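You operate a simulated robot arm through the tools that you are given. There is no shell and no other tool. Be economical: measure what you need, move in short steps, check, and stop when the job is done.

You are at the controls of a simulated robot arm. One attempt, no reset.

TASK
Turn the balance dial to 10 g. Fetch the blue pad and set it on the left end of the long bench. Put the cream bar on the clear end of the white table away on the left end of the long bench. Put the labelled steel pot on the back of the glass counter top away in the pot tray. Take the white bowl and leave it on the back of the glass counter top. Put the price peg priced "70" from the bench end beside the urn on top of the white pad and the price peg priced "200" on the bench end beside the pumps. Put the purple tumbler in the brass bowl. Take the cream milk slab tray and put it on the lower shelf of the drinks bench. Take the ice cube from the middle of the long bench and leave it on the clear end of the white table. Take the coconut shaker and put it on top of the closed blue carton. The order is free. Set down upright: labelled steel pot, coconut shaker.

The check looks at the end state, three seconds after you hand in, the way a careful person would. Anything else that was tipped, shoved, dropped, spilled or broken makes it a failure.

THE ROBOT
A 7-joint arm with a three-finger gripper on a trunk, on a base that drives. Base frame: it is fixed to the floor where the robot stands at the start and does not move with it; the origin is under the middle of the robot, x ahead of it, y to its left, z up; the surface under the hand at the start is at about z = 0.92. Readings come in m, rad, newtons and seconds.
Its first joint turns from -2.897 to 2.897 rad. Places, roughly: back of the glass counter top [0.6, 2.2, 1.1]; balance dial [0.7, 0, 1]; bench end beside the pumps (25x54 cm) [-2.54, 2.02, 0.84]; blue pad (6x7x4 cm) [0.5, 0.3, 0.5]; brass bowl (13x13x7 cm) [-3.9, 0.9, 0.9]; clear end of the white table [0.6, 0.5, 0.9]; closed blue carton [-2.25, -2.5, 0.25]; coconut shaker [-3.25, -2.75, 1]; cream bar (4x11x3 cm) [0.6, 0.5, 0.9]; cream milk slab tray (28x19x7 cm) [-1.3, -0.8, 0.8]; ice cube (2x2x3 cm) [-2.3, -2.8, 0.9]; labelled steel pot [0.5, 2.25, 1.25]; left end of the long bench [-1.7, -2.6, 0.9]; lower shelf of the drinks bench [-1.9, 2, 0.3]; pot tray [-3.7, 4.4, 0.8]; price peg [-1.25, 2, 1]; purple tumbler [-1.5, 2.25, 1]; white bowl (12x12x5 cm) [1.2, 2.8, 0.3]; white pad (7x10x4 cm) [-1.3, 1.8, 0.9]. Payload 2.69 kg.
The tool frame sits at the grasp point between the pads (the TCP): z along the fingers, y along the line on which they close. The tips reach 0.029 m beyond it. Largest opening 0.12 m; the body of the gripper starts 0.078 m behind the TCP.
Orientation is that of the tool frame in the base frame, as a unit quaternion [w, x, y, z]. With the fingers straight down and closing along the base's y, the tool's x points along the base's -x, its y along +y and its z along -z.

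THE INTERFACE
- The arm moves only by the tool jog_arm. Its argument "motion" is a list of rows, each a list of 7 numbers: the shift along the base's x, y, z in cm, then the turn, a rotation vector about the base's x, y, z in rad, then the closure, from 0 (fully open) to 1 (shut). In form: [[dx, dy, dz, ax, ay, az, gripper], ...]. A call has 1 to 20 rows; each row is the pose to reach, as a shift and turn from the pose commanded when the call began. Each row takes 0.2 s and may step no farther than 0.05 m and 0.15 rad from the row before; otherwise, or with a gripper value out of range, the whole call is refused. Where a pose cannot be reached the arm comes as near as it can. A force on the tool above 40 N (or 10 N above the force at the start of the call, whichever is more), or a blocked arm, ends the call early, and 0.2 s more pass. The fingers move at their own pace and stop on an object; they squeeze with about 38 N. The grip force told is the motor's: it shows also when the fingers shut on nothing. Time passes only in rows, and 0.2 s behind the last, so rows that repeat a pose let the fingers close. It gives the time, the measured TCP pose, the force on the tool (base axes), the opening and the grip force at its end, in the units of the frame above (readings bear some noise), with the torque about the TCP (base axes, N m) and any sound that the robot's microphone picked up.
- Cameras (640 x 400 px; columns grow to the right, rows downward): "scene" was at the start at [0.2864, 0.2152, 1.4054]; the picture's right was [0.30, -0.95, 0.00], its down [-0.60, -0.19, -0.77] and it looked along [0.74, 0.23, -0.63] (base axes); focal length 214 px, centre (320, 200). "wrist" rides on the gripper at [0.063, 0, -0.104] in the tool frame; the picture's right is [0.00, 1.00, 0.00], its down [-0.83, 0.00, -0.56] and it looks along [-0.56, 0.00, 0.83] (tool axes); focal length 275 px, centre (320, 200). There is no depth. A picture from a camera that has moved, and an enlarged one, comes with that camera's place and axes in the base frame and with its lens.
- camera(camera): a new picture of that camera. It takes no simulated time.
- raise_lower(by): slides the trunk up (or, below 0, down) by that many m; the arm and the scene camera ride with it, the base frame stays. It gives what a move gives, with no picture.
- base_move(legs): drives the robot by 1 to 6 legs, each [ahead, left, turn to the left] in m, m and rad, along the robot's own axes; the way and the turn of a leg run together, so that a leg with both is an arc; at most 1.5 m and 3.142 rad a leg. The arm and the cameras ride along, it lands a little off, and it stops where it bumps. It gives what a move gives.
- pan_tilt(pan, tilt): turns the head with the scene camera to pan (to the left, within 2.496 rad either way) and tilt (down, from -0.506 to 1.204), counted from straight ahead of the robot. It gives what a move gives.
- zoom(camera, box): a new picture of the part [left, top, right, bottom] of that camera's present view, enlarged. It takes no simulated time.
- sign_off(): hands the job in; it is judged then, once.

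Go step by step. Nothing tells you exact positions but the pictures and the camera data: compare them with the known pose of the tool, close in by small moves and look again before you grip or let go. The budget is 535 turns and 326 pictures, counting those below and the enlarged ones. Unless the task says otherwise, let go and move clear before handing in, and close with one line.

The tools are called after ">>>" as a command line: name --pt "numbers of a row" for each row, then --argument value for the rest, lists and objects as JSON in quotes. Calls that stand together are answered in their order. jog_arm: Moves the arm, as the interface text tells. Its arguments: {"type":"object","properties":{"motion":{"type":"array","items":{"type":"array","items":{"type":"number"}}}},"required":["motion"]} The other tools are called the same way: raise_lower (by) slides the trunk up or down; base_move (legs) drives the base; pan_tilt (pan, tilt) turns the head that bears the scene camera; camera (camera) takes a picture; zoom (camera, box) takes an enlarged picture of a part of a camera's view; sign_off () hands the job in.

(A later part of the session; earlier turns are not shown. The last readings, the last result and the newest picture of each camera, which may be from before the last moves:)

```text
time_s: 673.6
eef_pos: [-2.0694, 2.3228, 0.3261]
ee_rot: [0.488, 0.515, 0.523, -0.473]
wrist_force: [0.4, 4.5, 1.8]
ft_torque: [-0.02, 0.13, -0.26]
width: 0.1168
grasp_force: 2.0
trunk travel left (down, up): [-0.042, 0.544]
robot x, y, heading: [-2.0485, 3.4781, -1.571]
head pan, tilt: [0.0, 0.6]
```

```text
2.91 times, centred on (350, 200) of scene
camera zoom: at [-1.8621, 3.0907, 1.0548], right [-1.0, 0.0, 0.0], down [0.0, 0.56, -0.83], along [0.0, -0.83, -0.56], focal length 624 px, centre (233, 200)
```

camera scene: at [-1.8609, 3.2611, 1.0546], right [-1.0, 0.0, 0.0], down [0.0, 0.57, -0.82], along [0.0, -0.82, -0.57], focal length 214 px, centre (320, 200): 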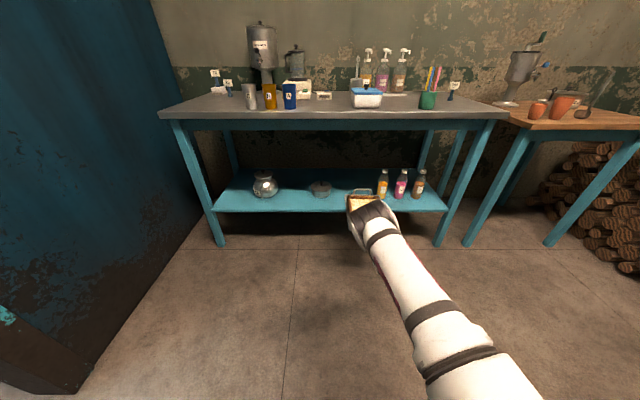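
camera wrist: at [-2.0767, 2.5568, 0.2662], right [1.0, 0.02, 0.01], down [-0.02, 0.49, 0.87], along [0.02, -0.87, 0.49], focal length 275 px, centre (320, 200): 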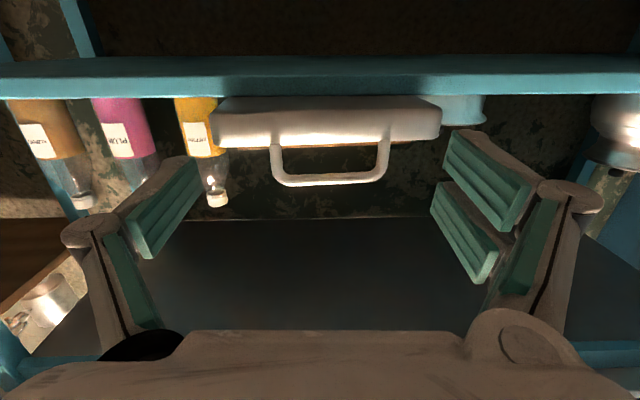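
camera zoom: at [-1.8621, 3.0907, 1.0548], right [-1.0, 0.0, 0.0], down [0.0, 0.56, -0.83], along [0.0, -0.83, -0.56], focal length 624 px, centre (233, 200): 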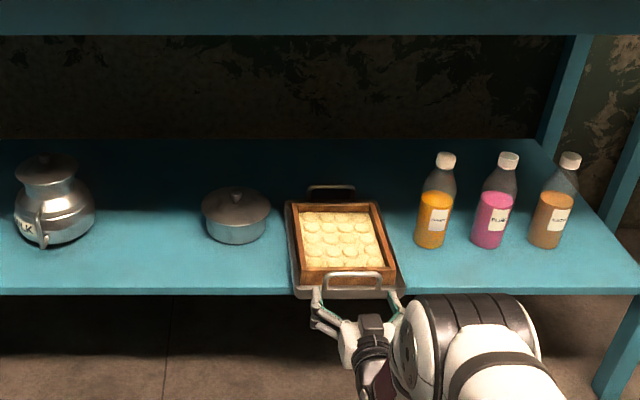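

>>> jog_arm --pt "-0.3 -1 0 0 0 0 0.05" --pt "-0.5 -2 0 0 0 0 0.05" --pt "-0.7 -3 0 0 0 0 0.05" --pt "-0.9 -4 0 0 0 0 0.05" --pt "-1.0 -5 0 0 0 0 0.05" --pt "-1.0 -6 0 0 0 0 0.05" --pt "-1.0 -6.8 0 0 0 0 0.05"

>>> zoom --camera "scene" --box '[240, 140, 460, 260]'

```text
time_s: 674.8
eef_pos: [-2.0737, 2.2787, 0.3251]
ee_rot: [0.491, 0.513, 0.524, -0.47]
wrist_force: [4.2, 18.2, 9.3]
ft_torque: [0.19, -0.47, 0.8]
width: 0.1212
grasp_force: 3.5
trunk travel left (down, up): [-0.042, 0.544]
robot x, y, heading: [-2.0495, 3.4847, -1.58]
head pan, tilt: [0.0, 0.6]
stopped in row 5: the force on the tool passed its limit at 64 N (the readings are from after the stop); the commanded pose is now the measured one
```

```text
2.91 times, centred on (350, 200) of scene
camera zoom: at [-1.8617, 3.0917, 1.055], right [-1.0, 0.0, 0.0], down [0.0, 0.56, -0.83], along [0.0, -0.83, -0.56], focal length 624 px, centre (233, 200)
```

zoom: 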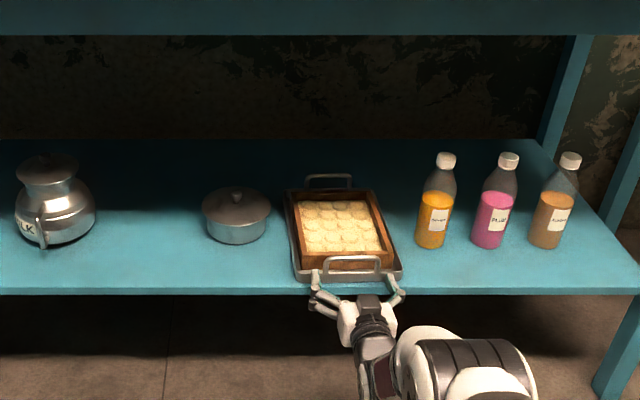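

The tray is now fully on the shelf (end ≈1.5 cm inside the edge). I withdraw and inspect.

>>> jog_arm --pt "0 2 0.3 0 0 0 0.05" --pt "0 5 0.3 0 0 0 0.05" --pt "0 9 0.3 0 0 0 0.05" --pt "0 13 0.3 0 0 0 0.05" --pt "0 17 0.3 0 0 0 0.05"

>>> camera --camera "wrist"

>>> zoom --camera "scene" --box '[290, 180, 420, 250]'

```text
time_s: 676.0
eef_pos: [-2.0732, 2.4475, 0.3273]
ee_rot: [0.49, 0.513, 0.525, -0.47]
wrist_force: [0.3, 0.7, -0.3]
ft_torque: [0.03, -0.01, 0.03]
width: 0.1139
grasp_force: 0.1
trunk travel left (down, up): [-0.042, 0.544]
robot x, y, heading: [-2.0507, 3.4817, -1.576]
head pan, tilt: [0.0, 0.6]
```

```text
99 pictures are left
camera wrist: at [-2.0785, 2.5574, 0.2727], right [1.0, 0.03, 0.0], down [-0.02, 0.49, 0.87], along [0.02, -0.87, 0.49], focal length 275 px, centre (320, 200)
```

wrist: 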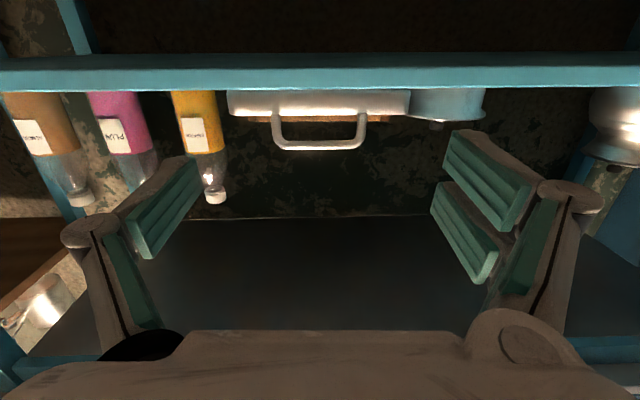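

```text
4.92 times, centred on (355, 215) of scene
camera zoom: at [-1.8618, 3.091, 1.0548], right [-1.0, 0.0, 0.0], down [0.0, 0.56, -0.83], along [0.0, -0.83, -0.56], focal length 1056 px, centre (148, 126)
```

zoom: 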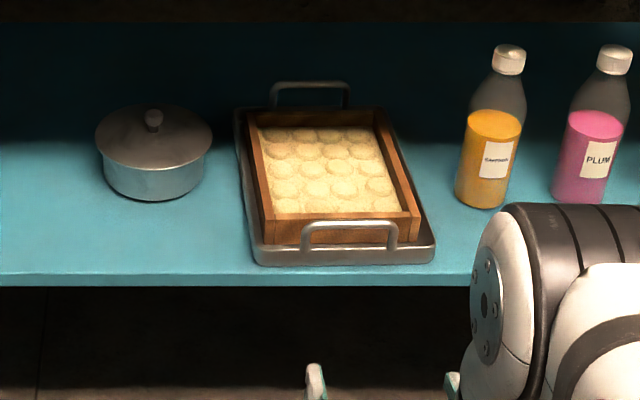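

Tray placed neatly. Now I restore the arm to neutral and look at the pot tray by the stove.

>>> raise_lower --by 0.4

>>> jog_arm --pt "0 2.5 3 0 0 0 0" --pt "0 5 6 0 0 0 0" --pt "0 7.5 9 0 0 0 0" --pt "0 10 12 0 0 0 0" --pt "0 12.5 15 0 0 0 0" --pt "0 15 18 0.1 0 0 0" --pt "0 17.5 21 0.2 0 0 0" --pt "0 20 24 0.34 0 0 0" --pt "0 22 27 0.48 0 0 0" --pt "0 24 30 0.62 0 0 0" --pt "0 26 33 0.76 0 0 0" --pt "0 28 36 0.9 0 0 0" --pt "0 30 39 1.04 0 0 0" --pt "0 32 42 1.18 0 0 0" --pt "0 34 45 1.32 0 0 0" --pt "0 36 47 1.46 0 0 0" --pt "0 38 48 1.571 0 0 0"

>>> pan_tilt --pan -2.2 --tilt 0.4

>>> camera --camera "scene"

```text
time_s: 679.9
eef_pos: [-2.0747, 2.4473, 0.7268]
ee_rot: [0.49, 0.514, 0.525, -0.47]
wrist_force: [-1.0, 0.2, 0.1]
ft_torque: [-0.02, -0.01, -0.01]
width: 0.1143
grasp_force: 0.0
trunk travel left (down, up): [-0.442, 0.144]
robot x, y, heading: [-2.0486, 3.4779, -1.578]
head pan, tilt: [0.0, 0.6]
```

```text
time_s: 683.5
eef_pos: [-2.0748, 2.8272, 1.2078]
ee_rot: [-0.017, 0.709, 0.704, 0.038]
wrist_force: [-0.6, 0.6, 0.6]
ft_torque: [0.02, -0.07, -0.01]
width: 0.12
grasp_force: 0.0
trunk travel left (down, up): [-0.442, 0.144]
robot x, y, heading: [-2.0543, 3.4812, -1.572]
head pan, tilt: [0.0, 0.6]
```

```text
time_s: 685.5
eef_pos: [-2.076, 2.8275, 1.2063]
ee_rot: [-0.017, 0.71, 0.703, 0.038]
wrist_force: [0.0, 0.2, 1.1]
ft_torque: [0.0, 0.03, 0.01]
width: 0.1199
grasp_force: 0.1
trunk travel left (down, up): [-0.442, 0.144]
robot x, y, heading: [-2.0535, 3.4816, -1.573]
head pan, tilt: [-2.201, 0.4]
```

```text
97 pictures are left
camera scene: at [-1.9357, 3.358, 1.4731], right [0.59, 0.81, 0.0], down [0.31, -0.23, -0.92], along [-0.74, 0.55, -0.39], focal length 214 px, centre (320, 200)
```

scene: 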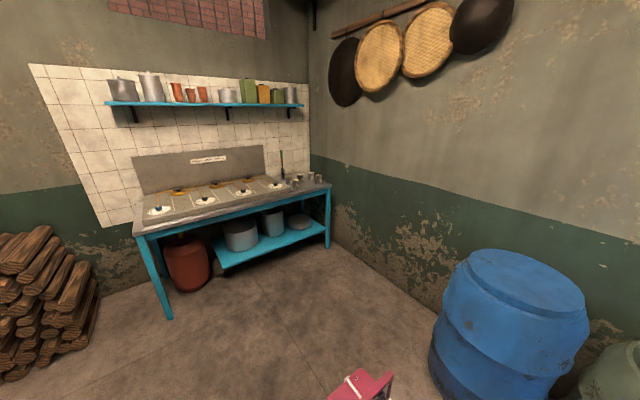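

>>> zoom --camera "scene" --box '[120, 130, 350, 290]'

```text
2.50 times, centred on (235, 210) of scene
camera zoom: at [-1.9357, 3.358, 1.4731], right [0.59, 0.81, 0.0], down [0.31, -0.23, -0.92], along [-0.74, 0.55, -0.39], focal length 536 px, centre (532, 175)
```

zoom: 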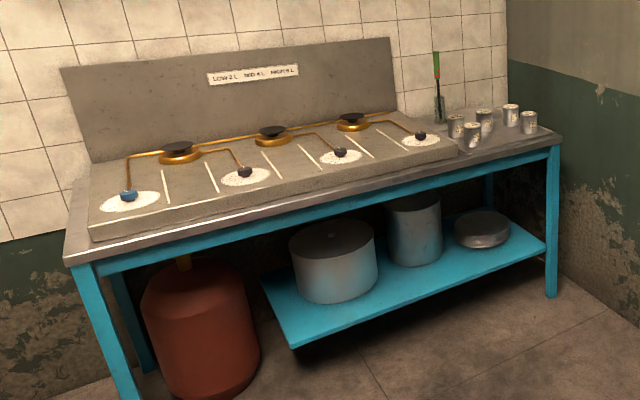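

The stove table's right end (≈(-3.6, 4.4)) carries small labelled pots – that's the pot tray spot. Now I go to the glass counter for the labelled steel pot.

>>> raise_lower --by 0.14

>>> base_move --legs '[[0, 0, 1.57], [1.5, 0, 0], [0.25, 0, 0], [0, -1.1, 0]]'

>>> pan_tilt --pan 0.0 --tilt 0.6

>>> camera --camera "scene"

```text
time_s: 687.2
eef_pos: [-2.0744, 2.8277, 1.346]
ee_rot: [-0.018, 0.709, 0.703, 0.039]
wrist_force: [1.0, 0.4, -0.7]
ft_torque: [0.02, 0.01, 0.01]
width: 0.1203
grasp_force: 0.0
trunk travel left (down, up): [-0.582, 0.004]
robot x, y, heading: [-2.0501, 3.4785, -1.577]
head pan, tilt: [-2.201, 0.4]
```

```text
time_s: 705.0
eef_pos: [0.3366, 2.3832, 1.347]
ee_rot: [-0.039, -0.017, 0.999, 0.015]
wrist_force: [0.1, 0.8, -0.2]
ft_torque: [0.01, -0.01, -0.01]
width: 0.1201
grasp_force: 0.0
trunk travel left (down, up): [-0.582, 0.004]
robot x, y, heading: [-0.3145, 2.3805, 0.035]
head pan, tilt: [-2.201, 0.4]
```

```text
time_s: 707.0
eef_pos: [0.3354, 2.3844, 1.3478]
ee_rot: [-0.039, -0.017, 0.999, 0.015]
wrist_force: [-0.7, -0.3, 0.7]
ft_torque: [0.01, -0.04, 0.01]
width: 0.1198
grasp_force: 0.1
trunk travel left (down, up): [-0.582, 0.004]
robot x, y, heading: [-0.3146, 2.3811, 0.039]
head pan, tilt: [0.0, 0.6]
```

```text
95 pictures are left
camera scene: at [-0.2063, 2.5746, 1.5948], right [0.04, -1.0, 0.0], down [-0.56, -0.02, -0.83], along [0.82, 0.03, -0.56], focal length 214 px, centre (320, 200)
```

scene: 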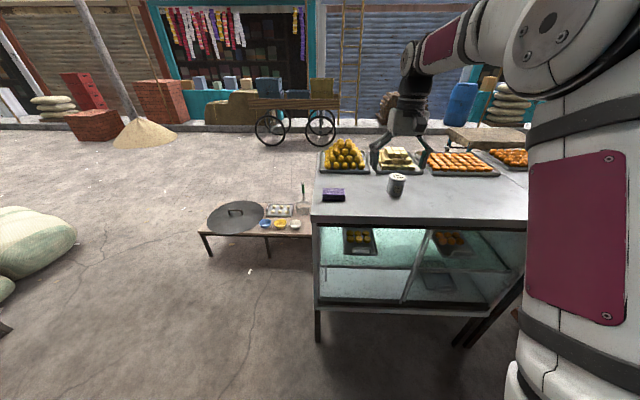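

>>> zoom --camera "scene" --box '[300, 120, 480, 240]'

>>> camera --camera "wrist"

```text
3.33 times, centred on (390, 180) of scene
camera zoom: at [-0.2063, 2.5746, 1.5948], right [0.04, -1.0, 0.0], down [-0.56, -0.02, -0.83], along [0.82, 0.03, -0.56], focal length 715 px, centre (87, 267)
```

zoom: 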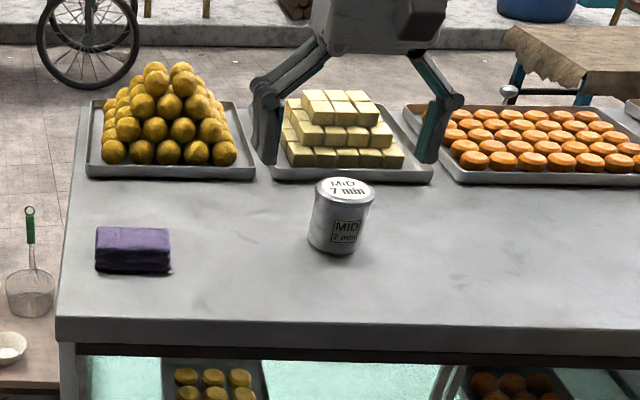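

```text
93 pictures are left
camera wrist: at [0.2815, 2.3794, 1.4559], right [-0.04, 1.0, 0.03], down [0.87, 0.02, 0.49], along [0.49, 0.04, -0.87], focal length 275 px, centre (320, 200)
```

wrist: 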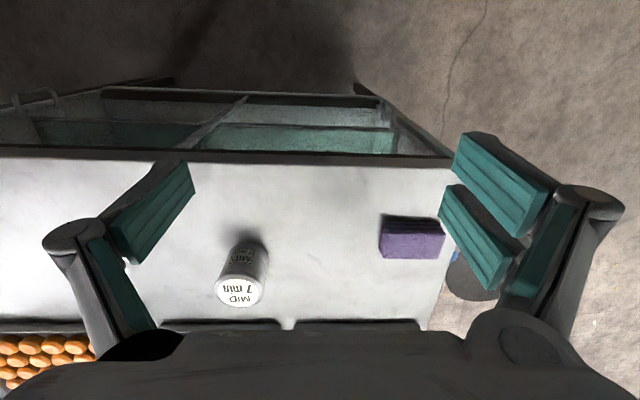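

The pot "MID 7 min" is at (0.589, 2.283), top z≈1.178, Ø≈7.3 cm. I move above it, squaring the hand.

>>> base_move --legs '[[0.1, 0, 0]]'

>>> jog_arm --pt "2.5 -2 0 -0.01 -0.03 0 0" --pt "5 -4 0 -0.02 -0.06 0 0" --pt "7.5 -6 -1 -0.03 -0.08 0 0" --pt "10 -8 -2 -0.03 -0.08 0 0" --pt "12.5 -9.7 -4 -0.03 -0.08 0 0" --pt "15.2 -10.3 -7 -0.03 -0.08 0 0" --pt "15.2 -10.3 -10 -0.03 -0.08 0 0" --pt "15.2 -10.3 -10 -0.03 -0.08 0 0.1"

>>> camera --camera "wrist"

```text
time_s: 708.2
eef_pos: [0.4362, 2.3874, 1.3474]
ee_rot: [-0.04, -0.017, 0.999, 0.014]
wrist_force: [-0.6, 0.4, 0.2]
ft_torque: [0.01, 0.01, 0.0]
width: 0.1201
grasp_force: 0.0
trunk travel left (down, up): [-0.582, 0.004]
robot x, y, heading: [-0.2184, 2.3858, 0.04]
head pan, tilt: [0.0, 0.6]
```

```text
time_s: 710.0
eef_pos: [0.588, 2.284, 1.2466]
ee_rot: [0.0, -0.017, 1.0, -0.002]
wrist_force: [0.2, 0.1, 0.8]
ft_torque: [-0.03, 0.02, -0.02]
width: 0.1079
grasp_force: 0.0
out of reach, approached as far as the arm can: row 6
trunk travel left (down, up): [-0.582, 0.004]
robot x, y, heading: [-0.2164, 2.3845, 0.035]
head pan, tilt: [0.0, 0.6]
```

```text
92 pictures are left
camera wrist: at [0.5265, 2.2835, 1.3505], right [-0.04, 1.0, 0.0], down [0.83, 0.03, 0.56], along [0.56, 0.02, -0.83], focal length 275 px, centre (320, 200)
```

wrist: 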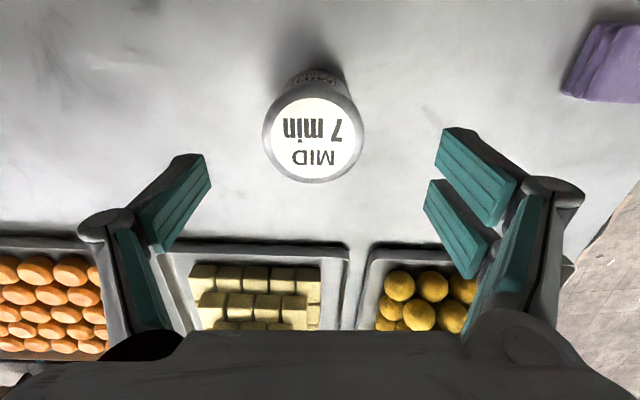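

>>> jog_arm --pt "0.3 -0.2 -3 0 0 0 0.15" --pt "0.3 -0.2 -6 0 0 0 0.15" --pt "0.3 -0.2 -9.3 0 0 0 0.15" --pt "0.3 -0.2 -9.3 0 0 0 0.15"

>>> camera --camera "wrist"

```text
time_s: 711.0
eef_pos: [0.593, 2.2831, 1.1531]
ee_rot: [0.002, -0.016, 1.0, -0.001]
wrist_force: [0.6, 0.3, 0.5]
ft_torque: [0.02, 0.0, -0.01]
width: 0.1017
grasp_force: 0.1
trunk travel left (down, up): [-0.582, 0.004]
robot x, y, heading: [-0.2173, 2.3827, 0.032]
head pan, tilt: [0.0, 0.6]
```

```text
91 pictures are left
camera wrist: at [0.5305, 2.2809, 1.2581], right [-0.04, 1.0, 0.0], down [0.83, 0.03, 0.56], along [0.56, 0.02, -0.83], focal length 275 px, centre (320, 200)
```

wrist: 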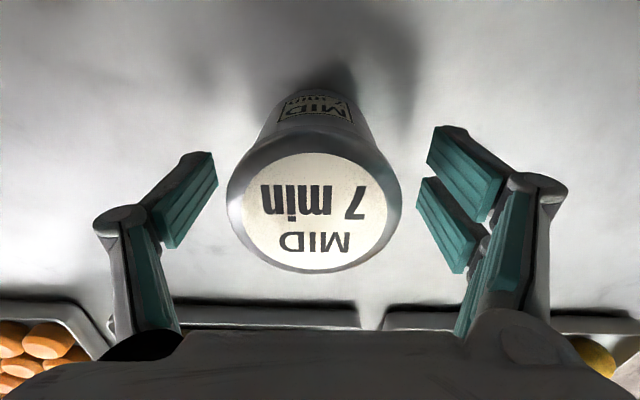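

>>> jog_arm --pt "0 0 0 0 0 0 0.4" --pt "0 0 0 0 0 0 0.8" --pt "0 0 0 0 0 0 1" --pt "0 0 0 0 0 0 1" --pt "0 0 2 0 0 0 1" --pt "-1 0 6 0 0 0 1" --pt "-3 0 9 0 0 0 1" --pt "-6 1 12 0 0 0 1" --pt "-9 2 14 0 0 0 1" --pt "-12 4 16 0 0 0 1" --pt "-15 6 18 0 0 0 1" --pt "-18 8 18 0 0 0 1" --pt "-21 10 18 0 0 0 1" --pt "-24 10 18 0 0 0 1"

>>> camera --camera "wrist"

```text
time_s: 714.0
eef_pos: [0.3509, 2.3849, 1.3338]
ee_rot: [0.001, -0.017, 1.0, -0.001]
wrist_force: [1.3, -0.3, -1.2]
ft_torque: [-0.01, 0.06, 0.03]
width: 0.0671
grasp_force: 38.3
trunk travel left (down, up): [-0.582, 0.004]
robot x, y, heading: [-0.2164, 2.3833, 0.034]
head pan, tilt: [0.0, 0.6]
```

```text
90 pictures are left
camera wrist: at [0.2885, 2.3831, 1.4387], right [-0.04, 1.0, 0.0], down [0.83, 0.03, 0.56], along [0.56, 0.02, -0.83], focal length 275 px, centre (320, 200)
```

wrist: 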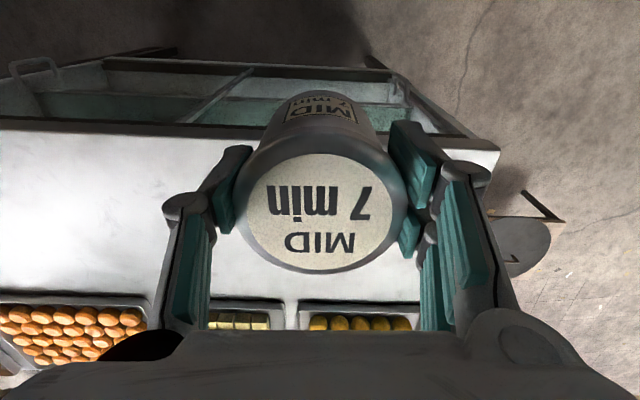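

Pot held upright. Drive to the stove table in the kitchen.

>>> base_move --legs '[[-0.1, 0, 0], [0, 1.07, 0], [0, 0, 3.1], [1.5, 0, 0], [0.85, 0, 0]]'

>>> pan_tilt --pan -0.4 --tilt 0.5

>>> camera --camera "scene"

```text
time_s: 738.5
eef_pos: [-3.2726, 3.5198, 1.3343]
ee_rot: [-0.001, 1.0, 0.001, 0.0]
wrist_force: [0.9, -1.3, -2.2]
ft_torque: [0.02, -0.02, -0.01]
width: 0.0669
grasp_force: 38.0
trunk travel left (down, up): [-0.582, 0.004]
robot x, y, heading: [-2.705, 3.5, -3.133]
head pan, tilt: [0.0, 0.6]
```

```text
time_s: 739.3
eef_pos: [-3.2714, 3.5194, 1.3341]
ee_rot: [-0.002, 1.0, 0.0, 0.001]
wrist_force: [0.0, 0.0, -2.0]
ft_torque: [0.0, -0.04, 0.02]
width: 0.0672
grasp_force: 37.2
trunk travel left (down, up): [-0.582, 0.004]
robot x, y, heading: [-2.7073, 3.4964, -3.132]
head pan, tilt: [-0.4, 0.499]
```

```text
89 pictures are left
camera scene: at [-2.8165, 3.3439, 1.6038], right [0.38, 0.92, 0.0], down [0.44, -0.18, -0.88], along [-0.81, 0.34, -0.48], focal length 214 px, centre (320, 200)
```

scene: 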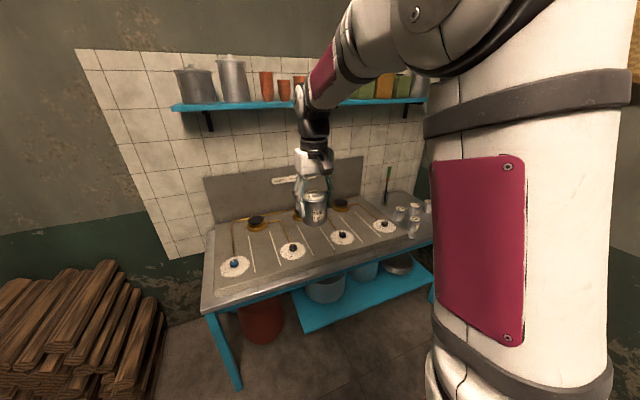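

>>> base_move --legs '[[0, -0.6, -0.008]]'

>>> pan_tilt --pan -0.15 --tilt 0.7

>>> camera --camera "scene"

>>> camera --camera "wrist"

```text
time_s: 742.7
eef_pos: [-3.2745, 4.1134, 1.3339]
ee_rot: [-0.002, 1.0, -0.002, 0.0]
wrist_force: [0.5, 0.2, -2.4]
ft_torque: [0.0, -0.02, -0.04]
width: 0.0669
grasp_force: 38.1
trunk travel left (down, up): [-0.582, 0.004]
robot x, y, heading: [-2.7073, 4.0951, -3.142]
head pan, tilt: [-0.4, 0.499]
```

```text
time_s: 743.5
eef_pos: [-3.2738, 4.1133, 1.3344]
ee_rot: [-0.002, 1.0, -0.003, 0.0]
wrist_force: [0.1, -0.6, -1.6]
ft_torque: [0.03, -0.02, 0.01]
width: 0.0669
grasp_force: 38.0
trunk travel left (down, up): [-0.582, 0.004]
robot x, y, heading: [-2.7096, 4.096, -3.141]
head pan, tilt: [-0.15, 0.7]
```

```text
88 pictures are left
camera scene: at [-2.8192, 3.9145, 1.5862], right [0.15, 0.99, 0.0], down [0.64, -0.1, -0.77], along [-0.76, 0.11, -0.64], focal length 214 px, centre (320, 200)
```

scene: 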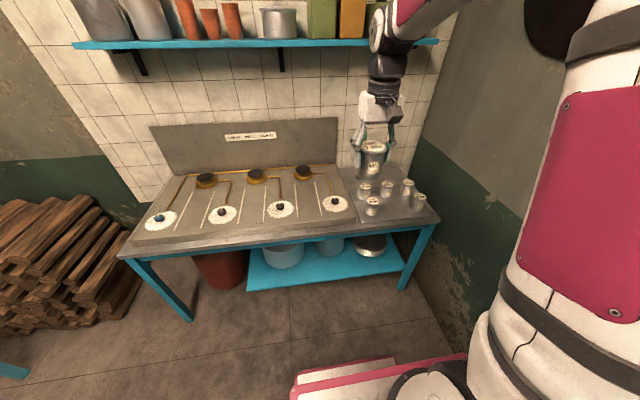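

```text
87 pictures are left
camera wrist: at [-3.21, 4.1143, 1.4386], right [0.0, -1.0, 0.0], down [-0.83, 0.0, 0.56], along [-0.56, 0.0, -0.83], focal length 275 px, centre (320, 200)
```

wrist: 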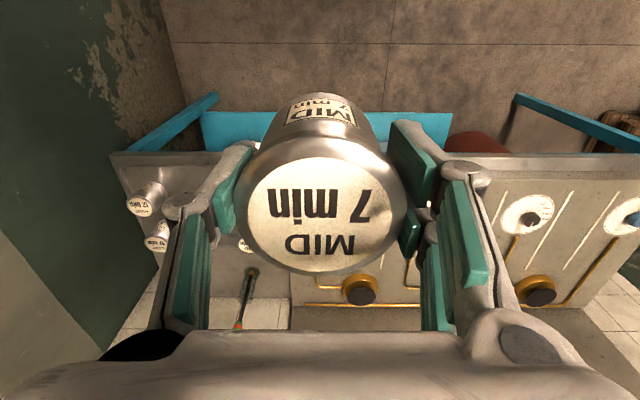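

>>> zoom --camera "scene" --box '[320, 130, 450, 230]'

```text
4.00 times, centred on (385, 180) of scene
camera zoom: at [-2.8192, 3.9145, 1.5862], right [0.15, 0.99, 0.0], down [0.64, -0.1, -0.77], along [-0.76, 0.11, -0.64], focal length 858 px, centre (60, 280)
```

zoom: 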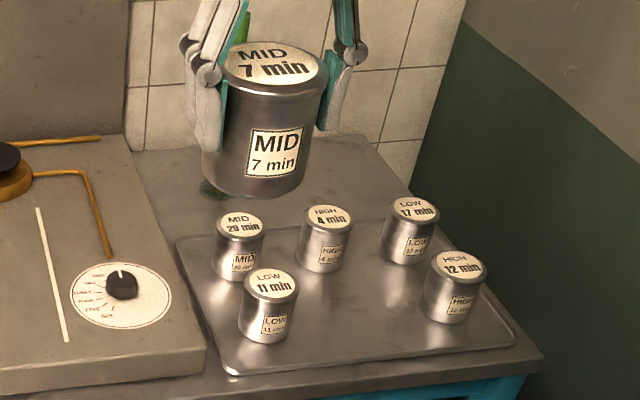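

The pot tray has five identical pots with one free slot at (-3.569, 4.412). I move in above it.

>>> base_move --legs '[[0.12, -0.05, 0]]'

>>> raise_lower --by -0.14

>>> jog_arm --pt "-2 3.5 0 0 0 0 1" --pt "-4 7 0 0 0 0 1" --pt "-6 10.5 0 0 0 0 1" --pt "-8 14 0 0 0 0 1" --pt "-10 17.5 0 0 0 0 1" --pt "-12.5 20.5 -1 0 0 0 1" --pt "-15 23 -3 0 0 0 1" --pt "-17 24.5 -6 0 0 0 1" --pt "-17.5 24.9 -10 0 0 0 1" --pt "-17.5 24.9 -14 0 0 0 1" --pt "-17.5 24.9 -17 0 0 0 1" --pt "-17.5 24.9 -17 0 0 0 1"

>>> camera --camera "wrist"

>>> zoom --camera "scene" --box '[320, 130, 450, 230]'

```text
time_s: 744.7
eef_pos: [-3.3949, 4.1634, 1.3346]
ee_rot: [-0.002, 1.0, -0.002, 0.0]
wrist_force: [0.5, -0.1, -2.6]
ft_torque: [0.0, 0.01, -0.02]
width: 0.0672
grasp_force: 38.5
trunk travel left (down, up): [-0.582, 0.004]
robot x, y, heading: [-2.8271, 4.1414, -3.139]
head pan, tilt: [-0.15, 0.7]
```

```text
time_s: 746.4
eef_pos: [-3.3943, 4.1639, 1.1941]
ee_rot: [-0.002, 1.0, -0.002, 0.0]
wrist_force: [0.0, 0.6, -1.8]
ft_torque: [-0.04, -0.02, 0.0]
width: 0.0673
grasp_force: 37.7
trunk travel left (down, up): [-0.442, 0.144]
robot x, y, heading: [-2.8259, 4.1431, -3.143]
head pan, tilt: [-0.15, 0.7]
```

```text
time_s: 749.0
eef_pos: [-3.5702, 4.4125, 1.0248]
ee_rot: [-0.001, 1.0, -0.003, -0.001]
wrist_force: [0.0, -0.2, -2.4]
ft_torque: [-0.01, -0.03, 0.01]
width: 0.0672
grasp_force: 38.6
trunk travel left (down, up): [-0.442, 0.144]
robot x, y, heading: [-2.828, 4.1413, -3.14]
head pan, tilt: [-0.15, 0.7]
```

```text
85 pictures are left
camera wrist: at [-3.5075, 4.414, 1.1297], right [0.0, -1.0, 0.0], down [-0.83, 0.0, 0.56], along [-0.56, 0.0, -0.83], focal length 275 px, centre (320, 200)
```

wrist: 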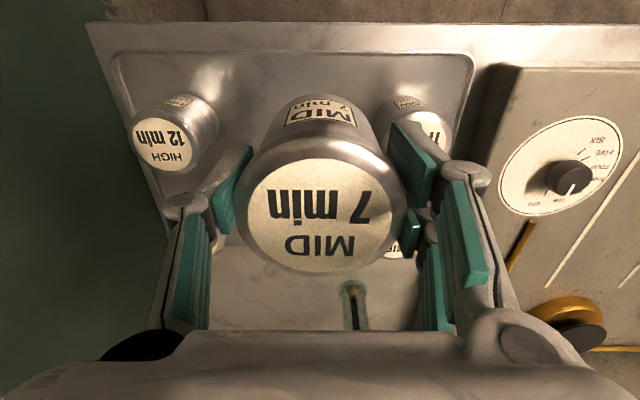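

```text
4.00 times, centred on (385, 180) of scene
camera zoom: at [-3.0869, 3.9639, 1.4462], right [0.15, 0.99, 0.0], down [0.64, -0.1, -0.76], along [-0.76, 0.11, -0.64], focal length 858 px, centre (60, 280)
```

zoom: 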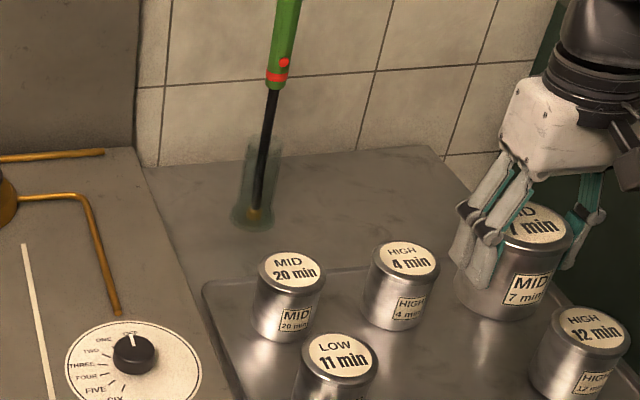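

Refined slot centre ≈ (-3.597, 4.426), tray z≈0.805. Adjust and lower to contact.

>>> jog_arm --pt "-1.4 0.7 -2 0 0 0 1" --pt "-2.7 1.3 -5 0 0 0 1" --pt "-2.7 1.3 -8 0 0 0 1" --pt "-2.7 1.3 -11 0 0 0 1" --pt "-2.7 1.3 -11 0 0 0 1"

>>> camera --camera "wrist"

>>> zoom --camera "scene" --box '[340, 160, 500, 280]'

```text
time_s: 750.2
eef_pos: [-3.5985, 4.4272, 0.9115]
ee_rot: [-0.002, 1.0, -0.003, 0.0]
wrist_force: [-0.3, 0.8, -3.0]
ft_torque: [-0.01, -0.02, 0.06]
width: 0.067
grasp_force: 38.1
trunk travel left (down, up): [-0.442, 0.144]
robot x, y, heading: [-2.8288, 4.1423, -3.144]
head pan, tilt: [-0.15, 0.7]
```

```text
83 pictures are left
camera wrist: at [-3.5346, 4.4267, 1.016], right [0.0, -1.0, 0.0], down [-0.83, 0.0, 0.56], along [-0.56, 0.0, -0.83], focal length 275 px, centre (320, 200)
```

wrist: 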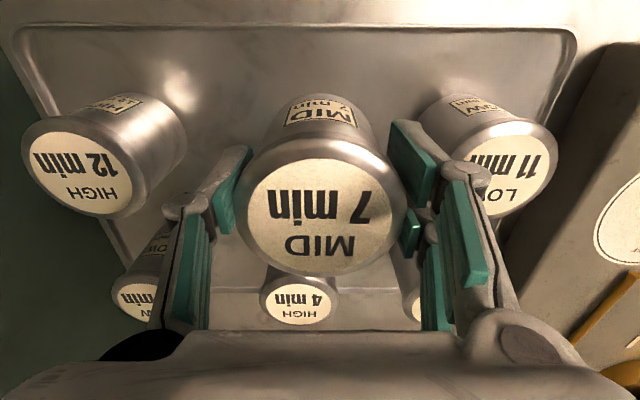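

```text
3.33 times, centred on (420, 220) of scene
camera zoom: at [-3.0869, 3.9639, 1.4462], right [0.15, 0.99, 0.0], down [0.64, -0.1, -0.76], along [-0.76, 0.11, -0.64], focal length 715 px, centre (-13, 133)
```

zoom: 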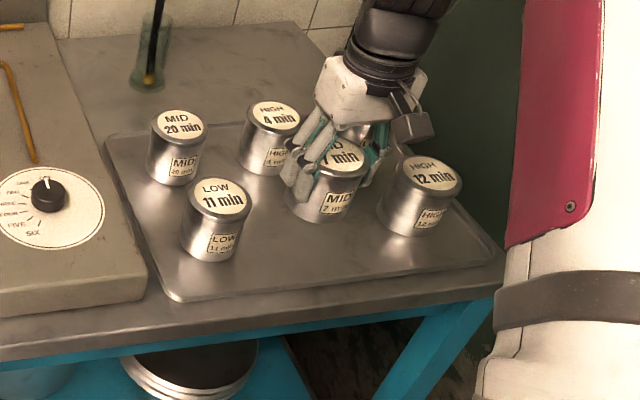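

Shift 1.5 cm more in y to centre the slot, then lower.

>>> jog_arm --pt "0 0.8 -0.5 0 0 0 1" --pt "0 1.5 -1.5 0 0 0 1" --pt "0 1.5 -2.5 0 0 0 1" --pt "0 1.5 -3.2 0 0 0 1" --pt "0 1.5 -3.7 0 0 0 1" --pt "0 1.5 -4.1 0 0 0 1" --pt "0 1.5 -4.5 0 0 0 1" --pt "0 1.5 -4.9 0 0 0 1" --pt "0 1.5 -5.3 0 0 0 1"

>>> camera --camera "wrist"

```text
time_s: 752.2
eef_pos: [-3.5952, 4.4413, 0.8605]
ee_rot: [-0.002, 1.0, -0.003, 0.0]
wrist_force: [0.6, -0.3, -1.5]
ft_torque: [0.02, -0.04, 0.02]
width: 0.0673
grasp_force: 37.4
trunk travel left (down, up): [-0.442, 0.144]
robot x, y, heading: [-2.8281, 4.1412, -3.143]
head pan, tilt: [-0.15, 0.7]
```

```text
81 pictures are left
camera wrist: at [-3.5329, 4.4412, 0.9654], right [0.0, -1.0, 0.0], down [-0.83, 0.0, 0.56], along [-0.56, 0.0, -0.83], focal length 275 px, centre (320, 200)
```

wrist: 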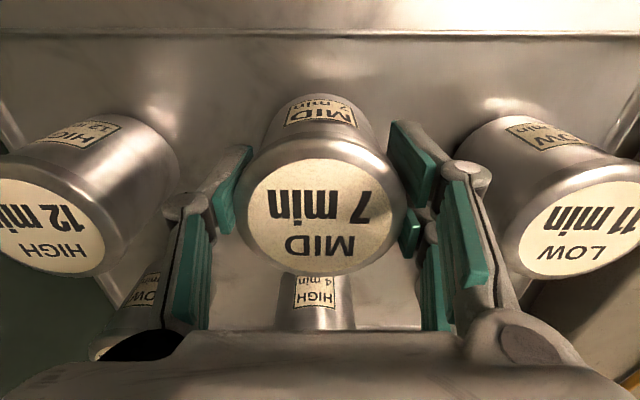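

>>> jog_arm --pt "0 0 -0.3 0 0 0 1" --pt "0 0 -0.6 0 0 0 1" --pt "0 0 -0.9 0 0 0 1" --pt "0 0 -1.2 0 0 0 1" --pt "0 0 -1.5 0 0 0 1"

```text
time_s: 753.4
eef_pos: [-3.5971, 4.4403, 0.8489]
ee_rot: [-0.003, 1.0, -0.003, -0.001]
wrist_force: [5.0, -2.0, 18.9]
ft_torque: [-0.13, -0.47, -0.04]
width: 0.0671
grasp_force: 37.7
trunk travel left (down, up): [-0.442, 0.144]
robot x, y, heading: [-2.8279, 4.1417, -3.141]
head pan, tilt: [-0.15, 0.7]
```

Contact. Release and rise.

>>> jog_arm --pt "0 0 0.3 0 0 0 1" --pt "0 0 0.3 0 0 0 0.4" --pt "0 0 0.3 0 0 0 0.25" --pt "0 0 0.3 0 0 0 0.25" --pt "0 0 3 0 0 0 0.25" --pt "0 0 7 0 0 0 0.25" --pt "0 0 11 0 0 0 0.2" --pt "2 -2 14 0 0 0 0.1" --pt "5 -4 17 0 0 0 0" --pt "8 -6 20 0 0 0 0" --pt "11 -9 22 0 0 0 0" --pt "14 -12 24 0 0 0 0" --pt "17 -15 26 0 0 0 0"

>>> zoom --camera "scene" --box '[340, 160, 500, 280]'

```text
time_s: 756.2
eef_pos: [-3.4257, 4.2891, 1.1056]
ee_rot: [-0.001, 1.0, -0.001, 0.0]
wrist_force: [-0.5, 0.5, -0.6]
ft_torque: [-0.05, -0.01, -0.03]
width: 0.1201
grasp_force: 0.0
trunk travel left (down, up): [-0.442, 0.144]
robot x, y, heading: [-2.8281, 4.1375, 3.143]
head pan, tilt: [-0.15, 0.7]
```

```text
3.33 times, centred on (420, 220) of scene
camera zoom: at [-3.0874, 3.9643, 1.4461], right [0.15, 0.99, 0.0], down [0.64, -0.1, -0.76], along [-0.76, 0.11, -0.64], focal length 715 px, centre (-13, 133)
```

zoom: 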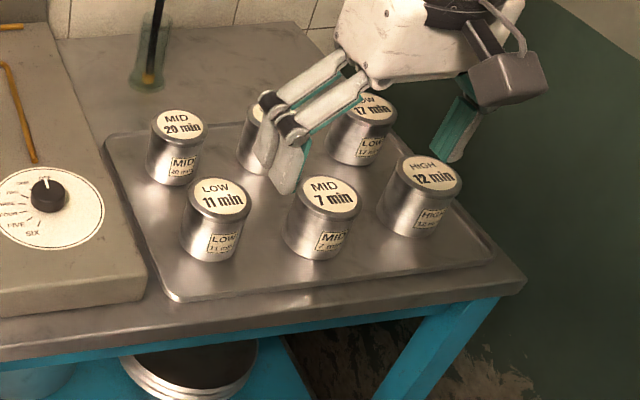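

Pot placed upright in its slot. Next the white bowl on the low table past the counter end; driving there.

>>> base_move --legs '[[0, 0.69, 0], [0, 0, 1.57], [0, 0, 1.57], [1.5, 0, 0], [1.2, 0, 0], [0.45, 0, 0]]'

>>> pan_tilt --pan -0.4 --tilt 0.7

>>> camera --camera "scene"

```text
time_s: 782.8
eef_pos: [0.945, 3.2435, 1.1046]
ee_rot: [0.0, 0.012, 1.0, -0.002]
wrist_force: [0.0, 0.2, -0.3]
ft_torque: [0.01, 0.04, 0.02]
width: 0.1195
grasp_force: 0.1
trunk travel left (down, up): [-0.442, 0.144]
robot x, y, heading: [0.3502, 3.4049, -0.018]
head pan, tilt: [-0.15, 0.7]
```

```text
time_s: 783.5
eef_pos: [0.945, 3.2434, 1.1054]
ee_rot: [-0.001, 0.013, 1.0, -0.002]
wrist_force: [-0.3, 0.0, 0.6]
ft_torque: [0.02, 0.02, 0.01]
width: 0.1198
grasp_force: 0.1
trunk travel left (down, up): [-0.442, 0.144]
robot x, y, heading: [0.3466, 3.4003, -0.021]
head pan, tilt: [-0.4, 0.7]
```

```text
79 pictures are left
camera scene: at [0.607, 3.5549, 1.4462], right [-0.41, -0.91, 0.0], down [-0.59, 0.26, -0.76], along [0.7, -0.31, -0.64], focal length 214 px, centre (320, 200)
```

scene: 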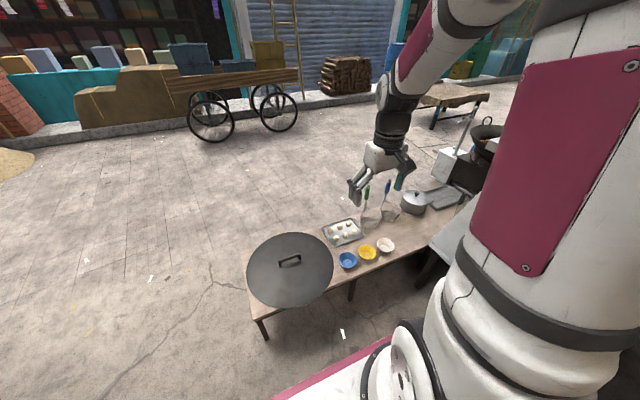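

>>> zoom --camera "scene" --box '[300, 180, 470, 300]'

```text
3.33 times, centred on (385, 240) of scene
camera zoom: at [0.607, 3.5549, 1.4462], right [-0.41, -0.91, 0.0], down [-0.59, 0.26, -0.76], along [0.7, -0.31, -0.64], focal length 715 px, centre (103, 67)
```

zoom: 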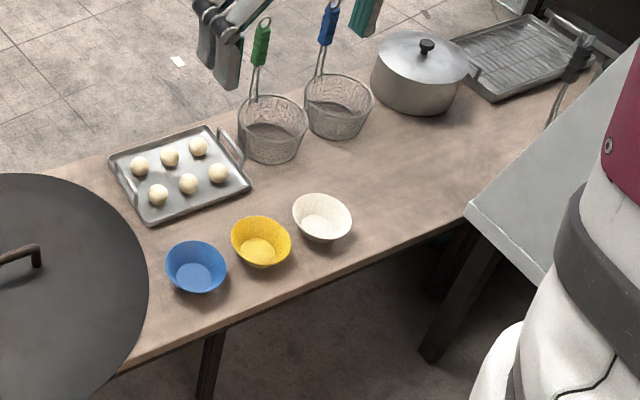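

White bowl ≈ (1.223, 2.823) on the low table (z≈0.3). I strafe a bit, lower the trunk and bring the hand (rotated 90°) above its near rim.

>>> base_move --legs '[[0.03, -0.28, 0.02]]'

>>> raise_lower --by -0.4

>>> jog_arm --pt "1.5 -1 -1 0 0 0.14 0.2" --pt "3 -2 -2 0 0 0.28 0.4" --pt "4.5 -3 -3 0 0 0.42 0.5" --pt "6 -4 -4 0 0 0.56 0.6" --pt "7.5 -5 -5 0 0 0.7 0.65" --pt "9 -6 -6 0 0 0.84 0.65" --pt "10.5 -7 -7 0 0 0.98 0.65" --pt "12 -8 -8 0 0 1.12 0.65" --pt "13.5 -9 -9 0 0 1.26 0.65" --pt "15 -10 -10 0 0 1.4 0.65" --pt "16.5 -11 -11 0 0 1.5 0.65" --pt "18 -12 -12 0 0 1.57 0.65" --pt "18 -12 -12 0 0 1.57 0.65"

>>> camera --camera "wrist"

>>> camera --camera "scene"

```text
time_s: 785.5
eef_pos: [0.9714, 2.9676, 1.1052]
ee_rot: [-0.001, 0.006, 1.0, -0.002]
wrist_force: [-0.4, 0.0, 0.0]
ft_torque: [0.0, -0.01, -0.04]
width: 0.1201
grasp_force: 0.2
trunk travel left (down, up): [-0.442, 0.144]
robot x, y, heading: [0.3752, 3.1202, -0.01]
head pan, tilt: [-0.4, 0.7]
```

```text
time_s: 789.3
eef_pos: [0.9718, 2.9687, 0.7039]
ee_rot: [0.0, 0.006, 1.0, -0.001]
wrist_force: [0.4, 0.4, 0.9]
ft_torque: [0.01, 0.02, -0.03]
width: 0.1199
grasp_force: 0.1
trunk travel left (down, up): [-0.042, 0.544]
robot x, y, heading: [0.3775, 3.1201, -0.007]
head pan, tilt: [-0.4, 0.7]
```

```text
time_s: 792.1
eef_pos: [1.1522, 2.8488, 0.5852]
ee_rot: [0.001, -0.703, 0.711, -0.001]
wrist_force: [-0.2, 0.2, 0.4]
ft_torque: [-0.02, -0.01, -0.03]
width: 0.0423
grasp_force: 0.0
trunk travel left (down, up): [-0.042, 0.544]
robot x, y, heading: [0.3722, 3.1205, -0.009]
head pan, tilt: [-0.4, 0.7]
```

```text
77 pictures are left
camera wrist: at [1.1515, 2.7863, 0.6898], right [-1.0, 0.01, 0.0], down [0.0, 0.83, 0.56], along [0.01, 0.56, -0.83], focal length 275 px, centre (320, 200)
```

wrist: 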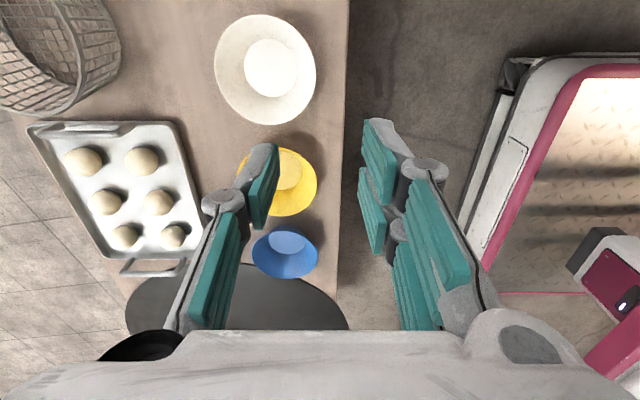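

```text
76 pictures are left
camera scene: at [0.7541, 3.274, 1.0462], right [-0.4, -0.92, 0.0], down [-0.59, 0.26, -0.76], along [0.7, -0.3, -0.64], focal length 214 px, centre (320, 200)
```

scene: 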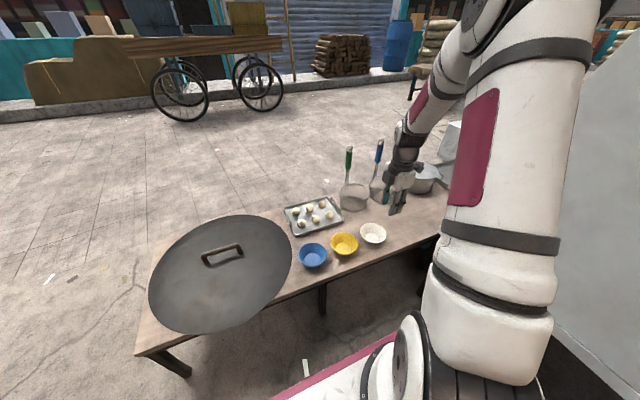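

Rim centre ≈ (1.211, 2.836, 0.372). The wall slopes ~25°, so I pitch the hand 0.45 rad to match the near wall and approach along it.

>>> jog_arm --pt "-1 -0.4 -3 0 -0.12 0 0.7" --pt "-2 -0.8 -6 0 -0.24 0 0.75" --pt "-3 -1.3 -9 0 -0.36 0 0.75" --pt "-3.3 -1.3 -12 0 -0.45 0 0.75" --pt "-3.3 -1.3 -14.2 0 -0.45 0 0.75" --pt "-3.3 -1.3 -14.2 0 -0.45 0 0.75"

>>> camera --camera "wrist"

>>> zoom --camera "scene" --box '[300, 160, 460, 280]'

```text
time_s: 793.5
eef_pos: [1.119, 2.8353, 0.4438]
ee_rot: [0.16, -0.684, 0.693, -0.159]
wrist_force: [-0.9, -1.3, 0.1]
ft_torque: [0.02, 0.04, 0.0]
width: 0.0301
grasp_force: 0.0
trunk travel left (down, up): [-0.042, 0.544]
robot x, y, heading: [0.3719, 3.1235, -0.005]
head pan, tilt: [-0.4, 0.7]
```

```text
75 pictures are left
camera wrist: at [1.0734, 2.7723, 0.537], right [-0.9, 0.01, -0.44], down [-0.24, 0.83, 0.5], along [0.37, 0.56, -0.74], focal length 275 px, centre (320, 200)
```

wrist: 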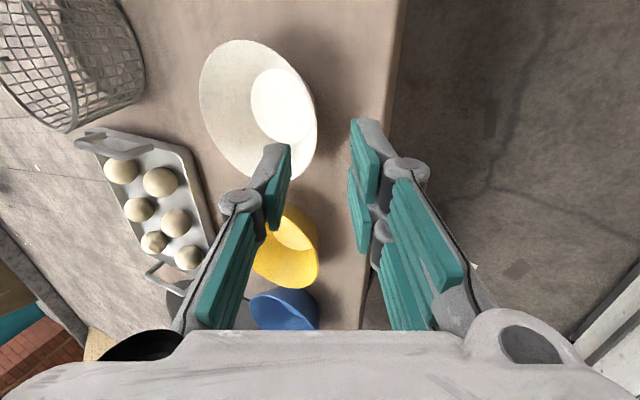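

```text
3.33 times, centred on (380, 220) of scene
camera zoom: at [0.7541, 3.274, 1.0462], right [-0.4, -0.92, 0.0], down [-0.59, 0.26, -0.76], along [0.7, -0.3, -0.64], focal length 715 px, centre (120, 133)
```

zoom: 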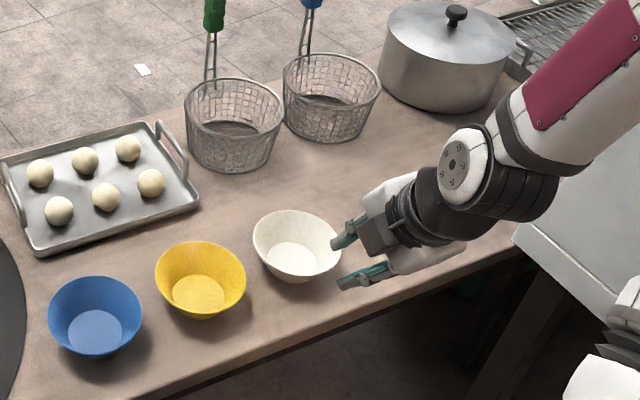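

>>> jog_arm --pt "1 0 -1.8 0 0 0 0.75" --pt "2 0 -3.6 0 0 0 0.75" --pt "3 0 -5.4 0 0 0 0.75" --pt "3.7 0 -6.8 0 0 0 0.75" --pt "3.7 0 -6.8 0 0 0 0.75"

>>> camera --camera "wrist"

>>> zoom --camera "scene" --box '[320, 180, 440, 270]'

```text
time_s: 794.7
eef_pos: [1.1565, 2.8353, 0.3761]
ee_rot: [0.16, -0.684, 0.694, -0.156]
wrist_force: [0.4, 0.4, 0.5]
ft_torque: [0.01, 0.0, 0.01]
width: 0.0302
grasp_force: 0.0
trunk travel left (down, up): [-0.042, 0.544]
robot x, y, heading: [0.3736, 3.1239, -0.008]
head pan, tilt: [-0.4, 0.7]
```

```text
73 pictures are left
camera wrist: at [1.1103, 2.7726, 0.4697], right [-0.9, 0.01, -0.44], down [-0.24, 0.83, 0.5], along [0.37, 0.56, -0.75], focal length 275 px, centre (320, 200)
```

wrist: 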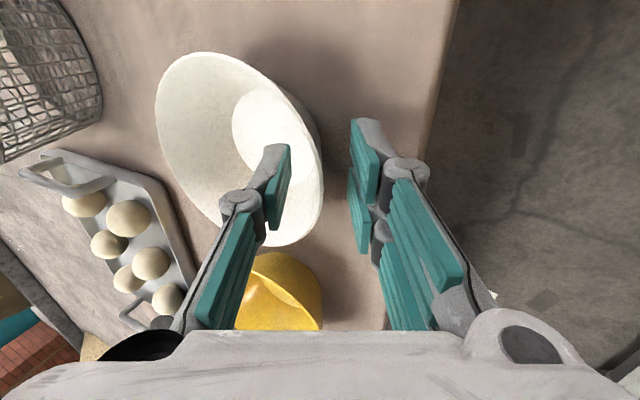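

```text
4.44 times, centred on (380, 225) of scene
camera zoom: at [0.7541, 3.274, 1.0462], right [-0.4, -0.92, 0.0], down [-0.59, 0.26, -0.76], along [0.7, -0.3, -0.64], focal length 953 px, centre (53, 89)
```

zoom: 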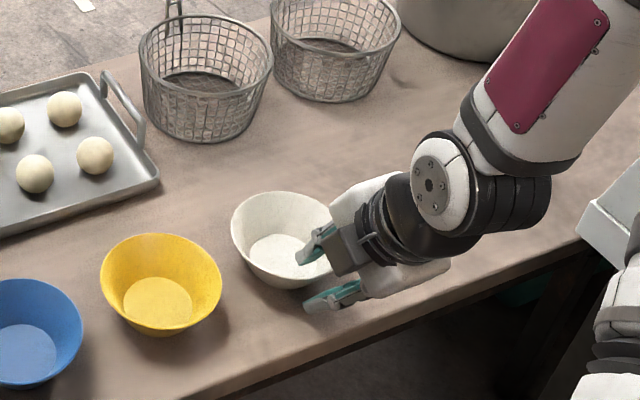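

>>> jog_arm --pt "0 0 0 0 0 0 0.85" --pt "0 0 0 0 0 0 1" --pt "0 0 0 0 0 0 1"

>>> camera --camera "wrist"

```text
time_s: 795.5
eef_pos: [1.1559, 2.8351, 0.3775]
ee_rot: [0.16, -0.685, 0.694, -0.158]
wrist_force: [2.0, 1.7, 6.3]
ft_torque: [-0.24, -0.41, 0.11]
width: 0.0061
grasp_force: 33.5
trunk travel left (down, up): [-0.042, 0.544]
robot x, y, heading: [0.3756, 3.1225, -0.007]
head pan, tilt: [-0.4, 0.7]
```

```text
71 pictures are left
camera wrist: at [1.1109, 2.7725, 0.4706], right [-0.9, 0.01, -0.44], down [-0.24, 0.83, 0.5], along [0.37, 0.56, -0.74], focal length 275 px, centre (320, 200)
```

wrist: 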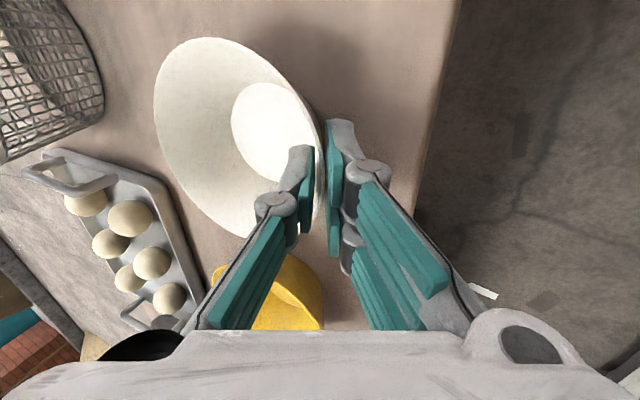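

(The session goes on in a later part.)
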